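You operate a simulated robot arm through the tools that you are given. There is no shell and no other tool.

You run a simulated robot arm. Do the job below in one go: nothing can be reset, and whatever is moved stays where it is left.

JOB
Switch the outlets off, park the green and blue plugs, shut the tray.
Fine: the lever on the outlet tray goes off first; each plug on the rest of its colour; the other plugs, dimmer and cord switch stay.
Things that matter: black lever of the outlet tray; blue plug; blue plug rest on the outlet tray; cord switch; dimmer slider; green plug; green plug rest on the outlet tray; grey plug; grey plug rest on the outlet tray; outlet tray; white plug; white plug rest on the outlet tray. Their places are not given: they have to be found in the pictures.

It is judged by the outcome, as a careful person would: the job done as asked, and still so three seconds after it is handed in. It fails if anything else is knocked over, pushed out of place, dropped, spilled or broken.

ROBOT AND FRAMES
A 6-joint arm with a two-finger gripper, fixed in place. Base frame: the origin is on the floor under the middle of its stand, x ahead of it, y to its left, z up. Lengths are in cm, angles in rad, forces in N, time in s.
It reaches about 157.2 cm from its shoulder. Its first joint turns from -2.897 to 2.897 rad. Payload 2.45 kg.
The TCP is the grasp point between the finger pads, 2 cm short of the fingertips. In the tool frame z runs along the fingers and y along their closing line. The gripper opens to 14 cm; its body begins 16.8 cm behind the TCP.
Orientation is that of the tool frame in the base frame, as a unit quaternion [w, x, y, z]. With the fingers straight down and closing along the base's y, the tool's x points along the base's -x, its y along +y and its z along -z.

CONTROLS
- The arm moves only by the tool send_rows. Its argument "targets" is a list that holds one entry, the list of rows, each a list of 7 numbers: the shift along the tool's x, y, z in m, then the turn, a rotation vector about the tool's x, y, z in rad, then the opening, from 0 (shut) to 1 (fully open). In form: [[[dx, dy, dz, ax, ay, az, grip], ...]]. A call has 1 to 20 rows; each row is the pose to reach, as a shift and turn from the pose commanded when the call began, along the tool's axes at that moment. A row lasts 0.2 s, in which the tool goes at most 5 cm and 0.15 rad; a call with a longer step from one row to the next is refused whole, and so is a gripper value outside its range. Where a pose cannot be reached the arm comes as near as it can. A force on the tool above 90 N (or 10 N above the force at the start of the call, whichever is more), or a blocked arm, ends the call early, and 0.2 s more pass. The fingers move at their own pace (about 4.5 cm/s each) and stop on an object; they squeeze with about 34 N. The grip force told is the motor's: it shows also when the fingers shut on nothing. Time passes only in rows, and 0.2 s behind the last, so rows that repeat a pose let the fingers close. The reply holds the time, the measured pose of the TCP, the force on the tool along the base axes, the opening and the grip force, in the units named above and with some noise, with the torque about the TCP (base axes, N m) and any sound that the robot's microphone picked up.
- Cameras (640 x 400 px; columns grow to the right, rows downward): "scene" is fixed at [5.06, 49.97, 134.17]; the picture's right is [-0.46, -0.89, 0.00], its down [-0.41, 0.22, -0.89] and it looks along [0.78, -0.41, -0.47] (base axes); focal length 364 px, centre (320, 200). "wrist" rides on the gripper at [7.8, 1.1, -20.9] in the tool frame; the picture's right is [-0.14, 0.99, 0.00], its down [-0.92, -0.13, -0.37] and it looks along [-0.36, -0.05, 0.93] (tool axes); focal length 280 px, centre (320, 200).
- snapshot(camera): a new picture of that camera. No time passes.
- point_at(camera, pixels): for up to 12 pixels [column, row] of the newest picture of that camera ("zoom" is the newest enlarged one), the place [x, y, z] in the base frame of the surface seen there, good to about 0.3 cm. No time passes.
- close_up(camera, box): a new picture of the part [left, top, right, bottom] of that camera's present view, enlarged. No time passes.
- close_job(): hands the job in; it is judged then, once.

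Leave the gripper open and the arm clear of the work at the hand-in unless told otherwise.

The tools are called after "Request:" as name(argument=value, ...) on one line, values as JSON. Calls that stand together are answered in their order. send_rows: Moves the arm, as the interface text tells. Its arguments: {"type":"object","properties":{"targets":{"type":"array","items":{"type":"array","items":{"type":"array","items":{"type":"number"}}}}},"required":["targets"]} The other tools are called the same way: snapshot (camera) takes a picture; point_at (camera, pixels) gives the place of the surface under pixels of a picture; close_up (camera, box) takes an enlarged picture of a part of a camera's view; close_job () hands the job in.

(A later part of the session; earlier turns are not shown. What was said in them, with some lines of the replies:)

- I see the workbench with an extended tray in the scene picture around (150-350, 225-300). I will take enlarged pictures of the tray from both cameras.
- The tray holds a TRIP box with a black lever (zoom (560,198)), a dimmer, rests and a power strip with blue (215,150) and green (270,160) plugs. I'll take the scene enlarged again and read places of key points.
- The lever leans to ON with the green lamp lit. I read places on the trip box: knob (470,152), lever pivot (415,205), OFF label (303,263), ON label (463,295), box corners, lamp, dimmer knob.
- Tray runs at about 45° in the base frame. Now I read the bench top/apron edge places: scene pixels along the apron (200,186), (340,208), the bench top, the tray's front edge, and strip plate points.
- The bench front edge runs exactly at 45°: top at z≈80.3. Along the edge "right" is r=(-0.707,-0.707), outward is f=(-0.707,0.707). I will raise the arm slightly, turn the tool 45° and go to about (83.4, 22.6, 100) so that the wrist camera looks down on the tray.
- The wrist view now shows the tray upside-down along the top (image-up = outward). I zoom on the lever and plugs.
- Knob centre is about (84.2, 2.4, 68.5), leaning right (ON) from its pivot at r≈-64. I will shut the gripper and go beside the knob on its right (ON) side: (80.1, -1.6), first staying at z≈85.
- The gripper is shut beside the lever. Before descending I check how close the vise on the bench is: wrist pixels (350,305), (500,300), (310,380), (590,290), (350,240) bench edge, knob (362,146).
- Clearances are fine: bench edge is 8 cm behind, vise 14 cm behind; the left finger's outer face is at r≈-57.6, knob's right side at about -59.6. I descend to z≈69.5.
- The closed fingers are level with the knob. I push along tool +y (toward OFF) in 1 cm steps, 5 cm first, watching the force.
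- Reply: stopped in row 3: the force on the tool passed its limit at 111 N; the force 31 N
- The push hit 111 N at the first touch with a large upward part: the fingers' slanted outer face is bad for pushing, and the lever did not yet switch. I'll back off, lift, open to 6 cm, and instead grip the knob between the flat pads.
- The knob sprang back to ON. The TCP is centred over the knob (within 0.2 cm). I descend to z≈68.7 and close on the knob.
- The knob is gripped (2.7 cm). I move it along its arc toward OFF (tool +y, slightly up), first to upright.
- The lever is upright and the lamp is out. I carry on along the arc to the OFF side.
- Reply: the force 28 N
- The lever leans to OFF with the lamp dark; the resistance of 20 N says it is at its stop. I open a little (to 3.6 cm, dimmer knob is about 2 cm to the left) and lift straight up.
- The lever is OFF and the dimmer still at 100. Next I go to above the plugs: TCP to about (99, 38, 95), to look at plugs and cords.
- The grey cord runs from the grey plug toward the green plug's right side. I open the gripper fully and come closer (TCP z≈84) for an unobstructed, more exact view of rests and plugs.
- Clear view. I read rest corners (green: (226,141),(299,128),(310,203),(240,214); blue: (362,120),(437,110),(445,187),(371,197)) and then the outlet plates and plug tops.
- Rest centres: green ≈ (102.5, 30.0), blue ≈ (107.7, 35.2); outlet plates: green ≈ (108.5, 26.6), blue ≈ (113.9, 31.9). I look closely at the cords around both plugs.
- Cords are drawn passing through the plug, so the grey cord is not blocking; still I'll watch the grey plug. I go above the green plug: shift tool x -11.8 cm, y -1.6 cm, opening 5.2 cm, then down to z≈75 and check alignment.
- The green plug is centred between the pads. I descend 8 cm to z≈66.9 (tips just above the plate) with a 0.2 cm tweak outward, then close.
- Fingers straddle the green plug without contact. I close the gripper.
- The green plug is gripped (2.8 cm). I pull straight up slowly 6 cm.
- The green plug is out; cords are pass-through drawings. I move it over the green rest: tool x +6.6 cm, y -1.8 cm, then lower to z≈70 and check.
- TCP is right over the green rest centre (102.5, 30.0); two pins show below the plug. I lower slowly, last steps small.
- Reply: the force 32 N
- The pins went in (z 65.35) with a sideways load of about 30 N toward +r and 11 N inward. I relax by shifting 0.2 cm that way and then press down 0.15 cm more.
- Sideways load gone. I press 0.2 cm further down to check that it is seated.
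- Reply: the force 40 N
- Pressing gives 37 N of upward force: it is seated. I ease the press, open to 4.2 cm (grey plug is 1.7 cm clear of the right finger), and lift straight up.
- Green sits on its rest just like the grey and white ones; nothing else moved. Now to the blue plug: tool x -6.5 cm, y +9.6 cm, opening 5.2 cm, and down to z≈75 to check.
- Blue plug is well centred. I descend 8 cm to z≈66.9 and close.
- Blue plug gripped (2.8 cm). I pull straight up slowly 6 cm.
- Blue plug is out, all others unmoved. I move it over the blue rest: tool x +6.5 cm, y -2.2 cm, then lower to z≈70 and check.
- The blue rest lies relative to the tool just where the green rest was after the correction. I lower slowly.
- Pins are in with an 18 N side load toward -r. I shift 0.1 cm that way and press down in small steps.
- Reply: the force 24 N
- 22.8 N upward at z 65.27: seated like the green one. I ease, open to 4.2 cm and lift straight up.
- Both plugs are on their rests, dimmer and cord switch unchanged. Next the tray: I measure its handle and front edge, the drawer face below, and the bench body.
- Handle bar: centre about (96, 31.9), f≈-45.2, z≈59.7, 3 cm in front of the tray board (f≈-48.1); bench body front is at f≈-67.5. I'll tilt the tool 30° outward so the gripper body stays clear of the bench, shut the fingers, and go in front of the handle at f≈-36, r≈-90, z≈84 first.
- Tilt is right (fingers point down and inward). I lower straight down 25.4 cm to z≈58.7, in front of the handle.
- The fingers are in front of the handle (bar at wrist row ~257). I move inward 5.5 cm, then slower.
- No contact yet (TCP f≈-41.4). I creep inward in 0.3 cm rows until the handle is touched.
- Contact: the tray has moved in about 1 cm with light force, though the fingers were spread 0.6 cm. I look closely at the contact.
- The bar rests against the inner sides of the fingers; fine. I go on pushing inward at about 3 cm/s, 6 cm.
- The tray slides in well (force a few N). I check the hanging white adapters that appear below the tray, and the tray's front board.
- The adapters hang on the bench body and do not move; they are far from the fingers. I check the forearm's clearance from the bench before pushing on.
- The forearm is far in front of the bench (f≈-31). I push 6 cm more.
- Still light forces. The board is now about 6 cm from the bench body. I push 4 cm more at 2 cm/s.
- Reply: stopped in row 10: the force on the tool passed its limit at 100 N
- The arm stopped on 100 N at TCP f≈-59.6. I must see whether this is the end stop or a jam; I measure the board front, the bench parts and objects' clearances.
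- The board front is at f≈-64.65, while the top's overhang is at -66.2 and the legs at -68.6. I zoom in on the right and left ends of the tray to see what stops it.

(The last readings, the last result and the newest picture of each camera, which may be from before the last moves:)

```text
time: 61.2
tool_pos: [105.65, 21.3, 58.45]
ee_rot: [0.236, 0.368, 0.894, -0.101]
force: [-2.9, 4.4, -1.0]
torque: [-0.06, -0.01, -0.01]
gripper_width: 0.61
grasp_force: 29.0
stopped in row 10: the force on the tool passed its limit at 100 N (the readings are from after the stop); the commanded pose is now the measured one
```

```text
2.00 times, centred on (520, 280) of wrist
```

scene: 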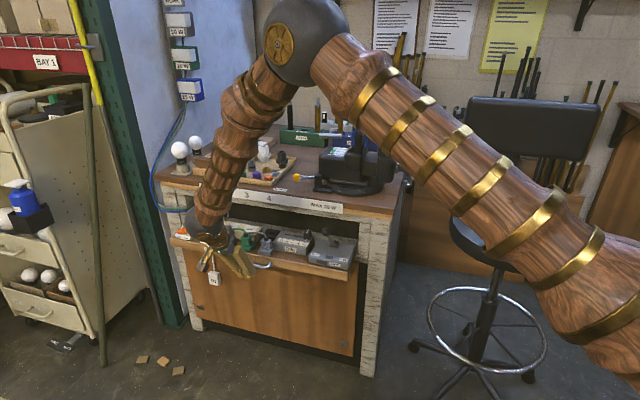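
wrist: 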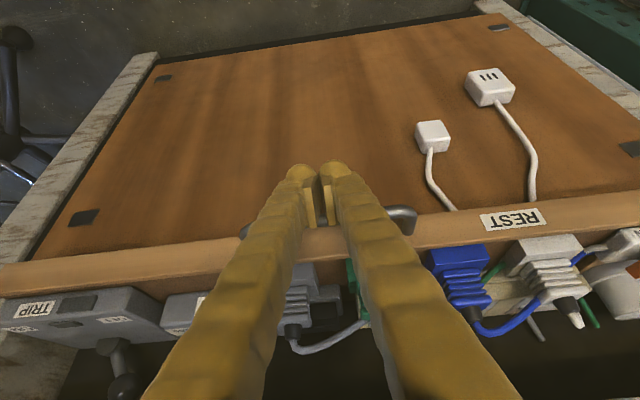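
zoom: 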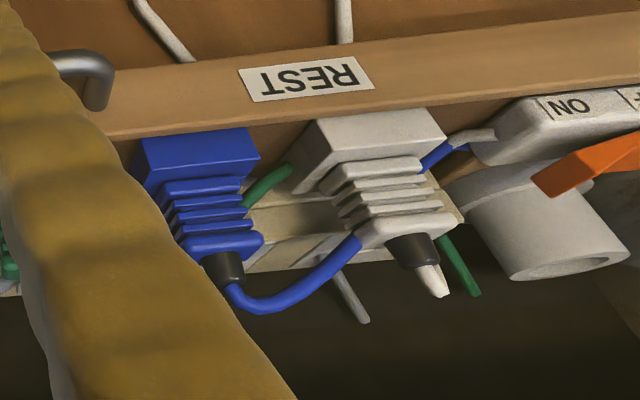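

I measure the right side: the trip box's right end against the leg's inner board, and the same on the left.

Request:
close_up(camera="scene", box=[330, 225, 380, 280])

Request:
point_at(camera="zoom", pixels=[[355, 60], [345, 180], [425, 100], [340, 100], [315, 200], [330, 80], [365, 240], [300, 260], [420, 300], [350, 330], [340, 20], [335, 215]])

Request:
close_up(camera="scene", box=[160, 195, 250, 265])

Request:
point_at(camera="zoom", pixels=[[200, 185], [215, 215], [190, 150], [225, 140], [240, 150], [180, 180], [285, 60], [300, 60], [268, 115], [195, 230], [325, 150], [280, 100]])

```text
7.27 times, centred on (355, 252) of scene
```

zoom: 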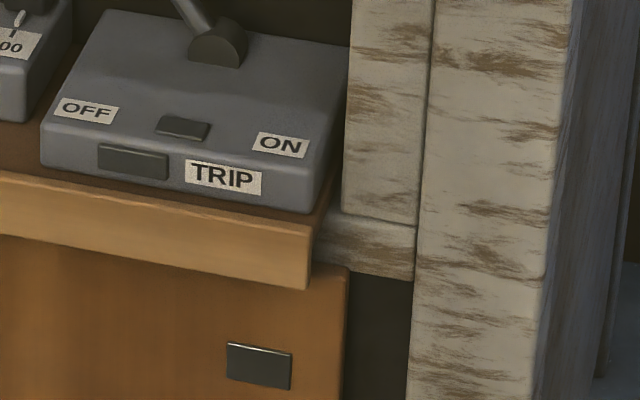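

```text
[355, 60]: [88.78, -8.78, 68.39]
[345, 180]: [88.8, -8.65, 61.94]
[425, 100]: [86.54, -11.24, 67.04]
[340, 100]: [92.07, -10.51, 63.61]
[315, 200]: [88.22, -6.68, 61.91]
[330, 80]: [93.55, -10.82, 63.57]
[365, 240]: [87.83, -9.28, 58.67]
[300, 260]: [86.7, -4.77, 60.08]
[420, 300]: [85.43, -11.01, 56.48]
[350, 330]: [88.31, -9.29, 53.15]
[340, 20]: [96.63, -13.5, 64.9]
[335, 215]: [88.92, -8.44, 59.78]
```

```text
5.71 times, centred on (205, 230) of scene
```

zoom: 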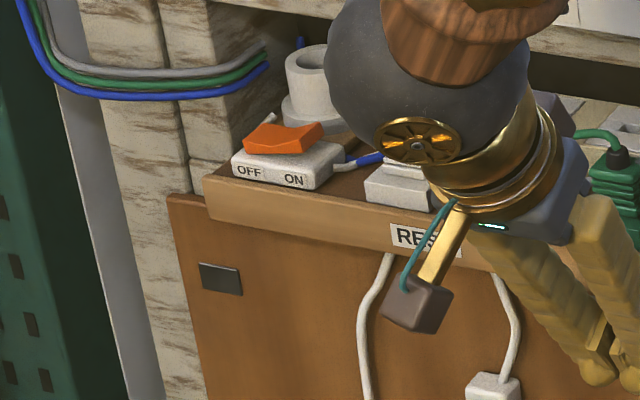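

```text
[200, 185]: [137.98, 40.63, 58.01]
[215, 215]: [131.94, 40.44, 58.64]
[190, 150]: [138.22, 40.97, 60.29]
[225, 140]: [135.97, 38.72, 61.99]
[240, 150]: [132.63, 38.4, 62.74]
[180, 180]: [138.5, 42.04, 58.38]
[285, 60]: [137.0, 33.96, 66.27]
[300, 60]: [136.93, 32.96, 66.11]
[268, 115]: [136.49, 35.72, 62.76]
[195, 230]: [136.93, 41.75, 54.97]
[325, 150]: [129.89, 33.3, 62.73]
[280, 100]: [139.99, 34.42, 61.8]
```

Clearances on both sides are fine (0.7–0.9 cm), so nothing is wedged there. I press again very slowly (0.1 cm rows) to learn whether it is a firm end stop.

Request:
send_rows(targets=[[[-0.0009, 0, 0.0005, 0, 0, 0, 0], [-0.0017, 0, 0.001, 0, 0, 0, 0], [-0.0026, 0, 0.0015, 0, 0, 0, 0], [-0.0035, 0, 0.002, 0, 0, 0, 0], [-0.0043, 0, 0.0025, 0, 0, 0, 0], [-0.0052, 0, 0.003, 0, 0, 0, 0], [-0.0061, 0, 0.0035, 0, 0, 0, 0], [-0.0069, 0, 0.004, 0, 0, 0, 0]]])

Request:
point_at(camera="wrist", pixels=[[150, 260], [40, 275], [480, 222], [600, 210]])

Request:
close_up(camera="scene", box=[140, 180, 370, 330])

```text
time: 62.5
tool_pos: [105.8, 21.2, 58.16]
ee_rot: [0.233, 0.368, 0.894, -0.101]
force: [-1.7, 2.1, -1.8]
torque: [-0.02, -0.01, -0.02]
gripper_width: 0.58
grasp_force: 29.6
stopped in row 6: the force on the tool passed its limit at 94 N (the readings are from after the stop); the commanded pose is now the measured one
```

```text
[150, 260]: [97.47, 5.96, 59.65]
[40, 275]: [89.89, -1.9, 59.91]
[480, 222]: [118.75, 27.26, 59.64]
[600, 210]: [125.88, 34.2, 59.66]
```

```text
2.67 times, centred on (255, 255) of scene
```

zoom: 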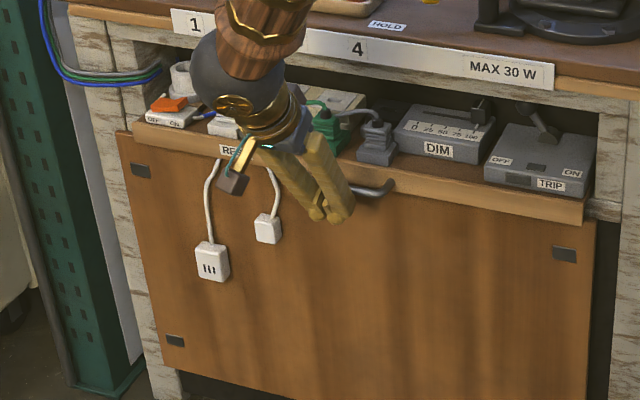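

The board did not move any further (f≈-64.75) at 94 N: a firm stop. It may be shut, but the board is 1.5 cm proud of the top's edge, so I retract outward, tilt the tool more, and look into the opening with the wrist camera.

Request:
send_rows(targets=[[[0.0173, 0, -0.01, 0, 0, 0, 0], [0.0433, 0, -0.025, 0, 0, 0, 0], [0.0779, 0, -0.045, 0, 0, 0, 0], [0.1039, 0, -0.06, 0, 0, 0, 0], [0.0889, 0, -0.086, 0, -0.1, 0, 0], [0.0739, 0, -0.112, 0, -0.22, 0, 0], [0.0639, 0, -0.1293, 0, -0.34, 0, 0], [0.0639, 0, -0.1293, 0, -0.46, 0, 0], [0.0639, 0, -0.1293, 0, -0.52, 0, 0], [0.0639, 0, -0.1293, 0, -0.52, 0, 0]]])

Request:
snapshot(camera="wrist")

Request:
close_up(camera="scene", box=[140, 180, 370, 330])

```text
time: 64.7
tool_pos: [97.47, 29.76, 66.32]
ee_rot: [0.456, 0.33, 0.804, -0.192]
force: [0.6, -0.1, -0.4]
torque: [0.0, -0.02, -0.02]
gripper_width: 0.0
grasp_force: 29.2
```

```text
taken
```

wrist: 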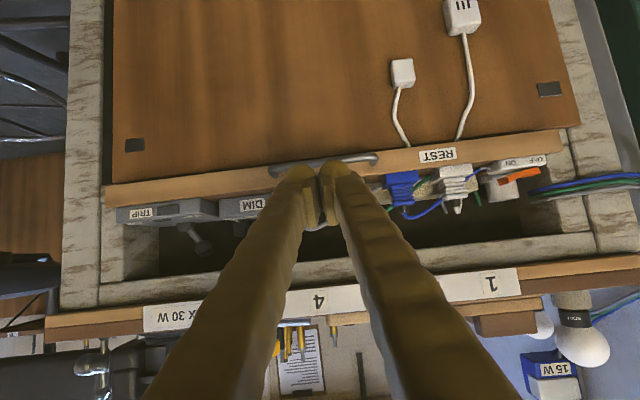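

```text
2.67 times, centred on (255, 255) of scene
```

zoom: 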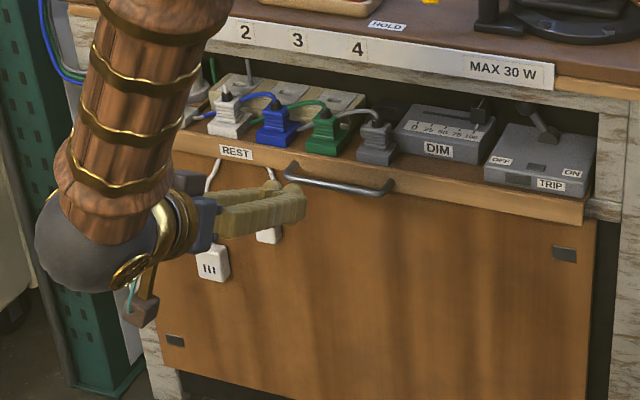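

The tray stayed where it was. I zoom on the two ends from this low angle.

Request:
close_up(camera="wrist", box=[60, 120, 300, 310])

Request:
close_up(camera="wrist", box=[370, 110, 640, 300])

Request:
close_up(camera="scene", box=[180, 190, 300, 270])

```text
2.11 times, centred on (180, 215) of wrist
```

zoom: 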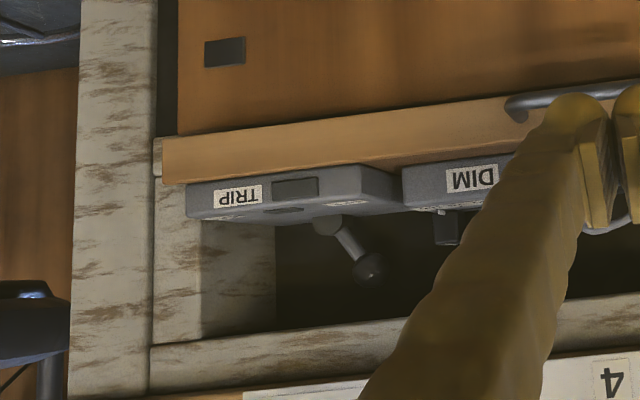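

```text
2.11 times, centred on (505, 205) of wrist
```

zoom: 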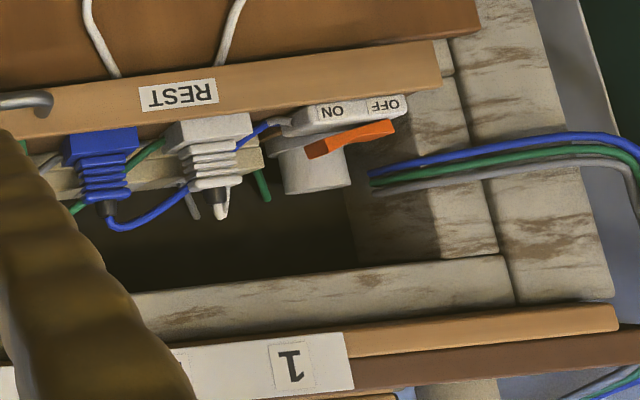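

```text
5.00 times, centred on (240, 230) of scene
```

zoom: 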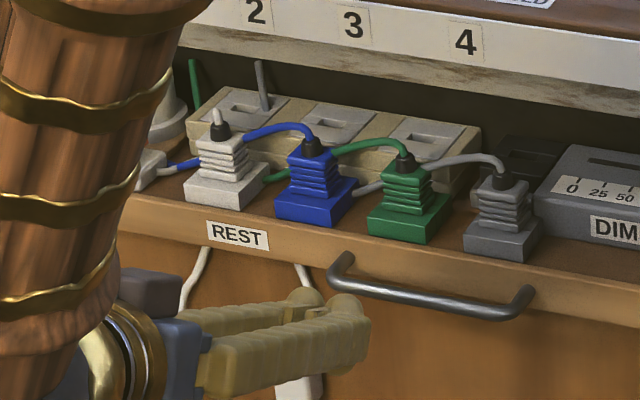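

I measure heights inside: the beam's lower edge, the socket, knob, and the posts (wrist picture pixels).

Request:
point_at(camera="wrist", pixels=[[495, 243], [450, 248], [503, 199], [503, 185], [475, 225], [545, 215], [575, 210], [470, 205], [480, 190], [440, 200], [530, 215], [235, 245]])

Request:
point_at(camera="wrist", pixels=[[205, 247], [160, 250], [150, 260], [135, 230], [180, 270], [200, 205], [250, 225], [130, 200], [125, 195], [110, 195], [200, 262], [165, 215]])

```text
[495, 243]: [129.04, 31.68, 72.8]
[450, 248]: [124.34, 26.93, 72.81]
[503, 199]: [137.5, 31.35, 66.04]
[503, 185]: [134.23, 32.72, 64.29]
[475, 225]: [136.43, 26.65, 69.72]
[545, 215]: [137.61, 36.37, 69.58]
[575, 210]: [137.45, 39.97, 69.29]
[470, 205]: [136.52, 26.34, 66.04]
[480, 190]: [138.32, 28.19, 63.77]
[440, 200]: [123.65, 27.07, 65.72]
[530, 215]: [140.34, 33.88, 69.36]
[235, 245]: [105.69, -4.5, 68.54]
```

```text
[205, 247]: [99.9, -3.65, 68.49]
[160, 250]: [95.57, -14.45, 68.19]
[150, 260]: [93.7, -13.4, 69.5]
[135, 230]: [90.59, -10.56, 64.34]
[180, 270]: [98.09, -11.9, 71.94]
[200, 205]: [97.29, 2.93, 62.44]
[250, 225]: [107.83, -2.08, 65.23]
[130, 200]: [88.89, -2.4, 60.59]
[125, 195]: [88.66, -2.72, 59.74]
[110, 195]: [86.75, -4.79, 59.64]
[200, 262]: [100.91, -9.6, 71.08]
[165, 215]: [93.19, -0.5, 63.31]
```

Inside the recess there is a back wall at f≈-77.9 everywhere. I check whether the strip/tray rear edge is now against it (scene enlarged: strip rear edge and wall above it).

Request:
close_up(camera="scene", box=[200, 195, 300, 260])

Request:
point_at(camera="zoom", pixels=[[170, 70], [330, 105], [440, 120], [260, 95], [340, 85], [450, 100], [250, 70], [400, 115], [545, 120], [530, 150], [600, 130], [100, 50]])

```text
6.15 times, centred on (250, 228) of scene
```

zoom: 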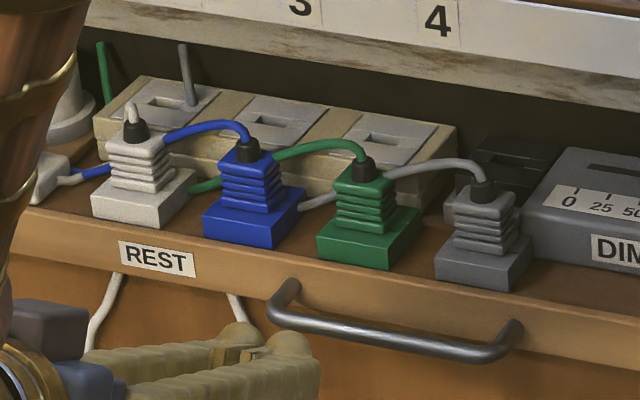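

```text
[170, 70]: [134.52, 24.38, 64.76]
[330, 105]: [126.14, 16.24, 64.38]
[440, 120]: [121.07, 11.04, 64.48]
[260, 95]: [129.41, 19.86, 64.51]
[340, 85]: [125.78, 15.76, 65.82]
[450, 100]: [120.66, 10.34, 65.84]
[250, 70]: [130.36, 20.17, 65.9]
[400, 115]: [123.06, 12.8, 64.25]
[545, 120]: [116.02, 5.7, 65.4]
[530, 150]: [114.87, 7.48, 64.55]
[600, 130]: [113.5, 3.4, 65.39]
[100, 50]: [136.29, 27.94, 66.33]
```

The strip's rear edge (f≈-77.7) lies against the recess's back wall (f≈-77.9): the tray is fully in and stayed there. I move the arm outward and up, open the gripper, and take final pictures.

Request:
send_rows(targets=[[[0.02, 0, -0.0346, 0, 0, 0, 0], [0.04, 0, -0.0693, 0, 0, 0, 0], [0.06, 0, -0.1039, 0, 0, 0, 0.3], [0.0254, 0, -0.1239, 0, 0.1, 0, 0.6], [-0.0093, 0, -0.1439, 0, 0.2, 0, 1], [-0.0439, 0, -0.1639, 0, 0.3, 0, 1], [-0.0786, 0, -0.1839, 0, 0.4, 0, 1], [-0.1132, 0, -0.2039, 0, 0.5, 0, 1], [-0.1478, 0, -0.2239, 0, 0.52, 0, 1], [-0.1478, 0, -0.2239, 0, 0.52, 0, 1], [-0.1478, 0, -0.2239, 0, 0.52, 0, 1]]])

Request:
snapshot(camera="scene")

Request:
close_up(camera="scene", box=[145, 180, 365, 318])

Request:
snapshot(camera="wrist")

```text
time: 67.1
tool_pos: [89.26, 38.22, 90.47]
ee_rot: [0.235, 0.369, 0.894, -0.101]
force: [0.6, 0.3, -0.3]
torque: [0.0, 0.01, -0.02]
gripper_width: 14.0
grasp_force: 0.1
```

```text
taken
```

scene: 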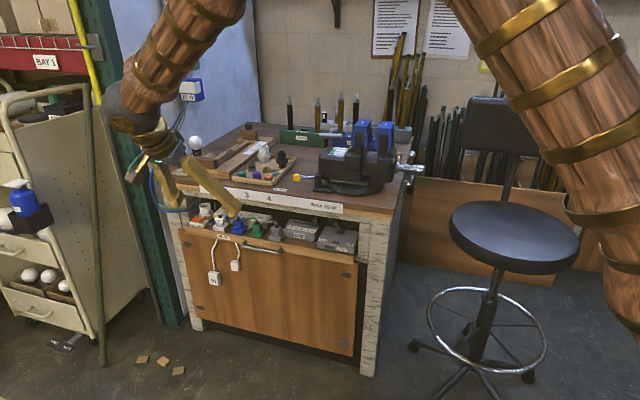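

```text
2.90 times, centred on (255, 249) of scene
```

zoom: 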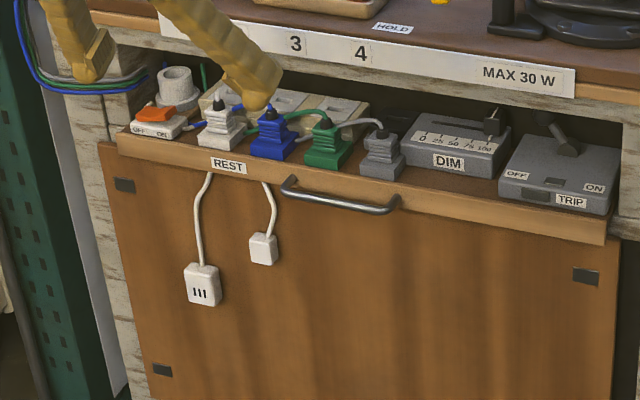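

```text
taken
```

wrist: 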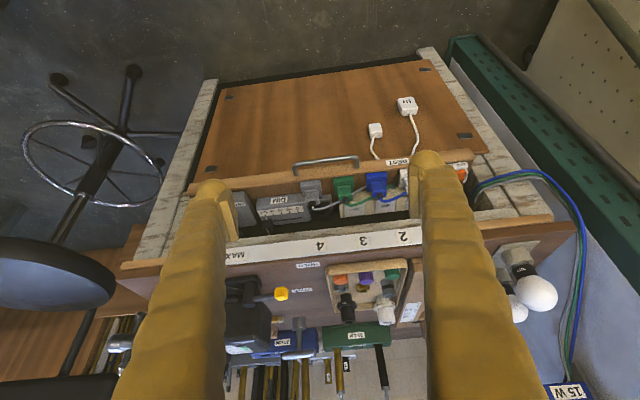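

All looks in place: lever OFF, dimmer at 100, plugs on their rests, tray in. I make a last check of the board position and close-up of the lever and cord switch.

Request:
close_up(camera="scene", box=[270, 200, 370, 270])

Request:
point_at(camera="zoom", pixels=[[100, 215], [300, 235], [450, 255], [360, 90]])

Request:
close_up(camera="scene", box=[175, 195, 275, 265])

Request:
point_at(camera="zoom", pixels=[[100, 165], [250, 200], [430, 215]])

```text
5.71 times, centred on (320, 235) of scene
```

zoom: 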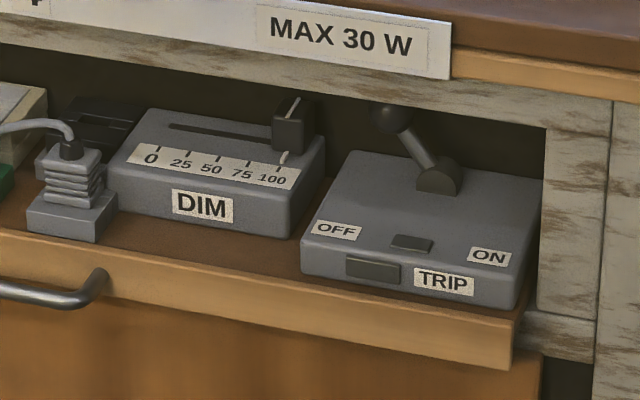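

```text
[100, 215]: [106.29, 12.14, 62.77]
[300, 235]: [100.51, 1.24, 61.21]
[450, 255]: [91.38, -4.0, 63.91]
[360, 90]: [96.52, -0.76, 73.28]
```

```text
5.71 times, centred on (225, 230) of scene
```

zoom: 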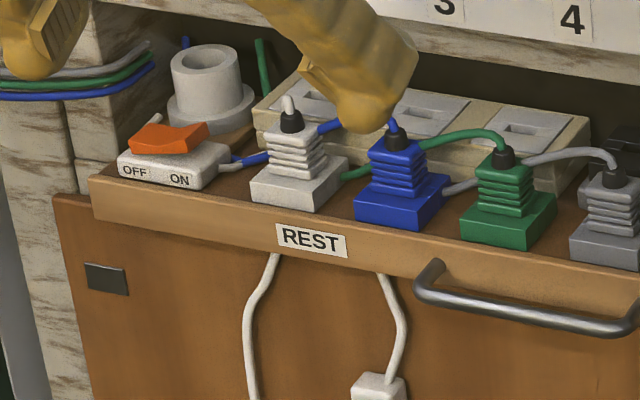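

```text
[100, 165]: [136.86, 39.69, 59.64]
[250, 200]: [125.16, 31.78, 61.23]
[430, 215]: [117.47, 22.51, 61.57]
```

The lever is OFF, the dimmer reads 100 and the cord switch is unchanged. All plugs are on the rests of their colours, the tray is against its stop, and the open gripper is well clear. I hand the job in.

Request:
close_job()

```text
The job is handed in.
```

The job is handed in. The outlets are switched off, the green and blue plugs are on their own rests, and the tray is pushed in to its stop.

- **Lever:** it went to OFF first, and its green lamp is out. My first attempt, pushing the knob sideways, hit about 111 N and the lever sprang back. I then gripped the knob and swung it over, and it stayed at OFF.
- **Plugs:** both pressed firmly onto their rests, and each stayed put when released.
- **Tray:** it stops firmly with the strip's rear edge against the back of the recess. Its front board still stands about 1.5 cm proud of the bench top's edge. I pushed twice, to just over 90 N each time, and it went no further, so I took that as fully shut.
- **Left alone:** the grey and white plugs, the dimmer (still at 100) and the cord switch look unchanged in the last pictures.

The gripper is open and the arm is clear in front of the bench.
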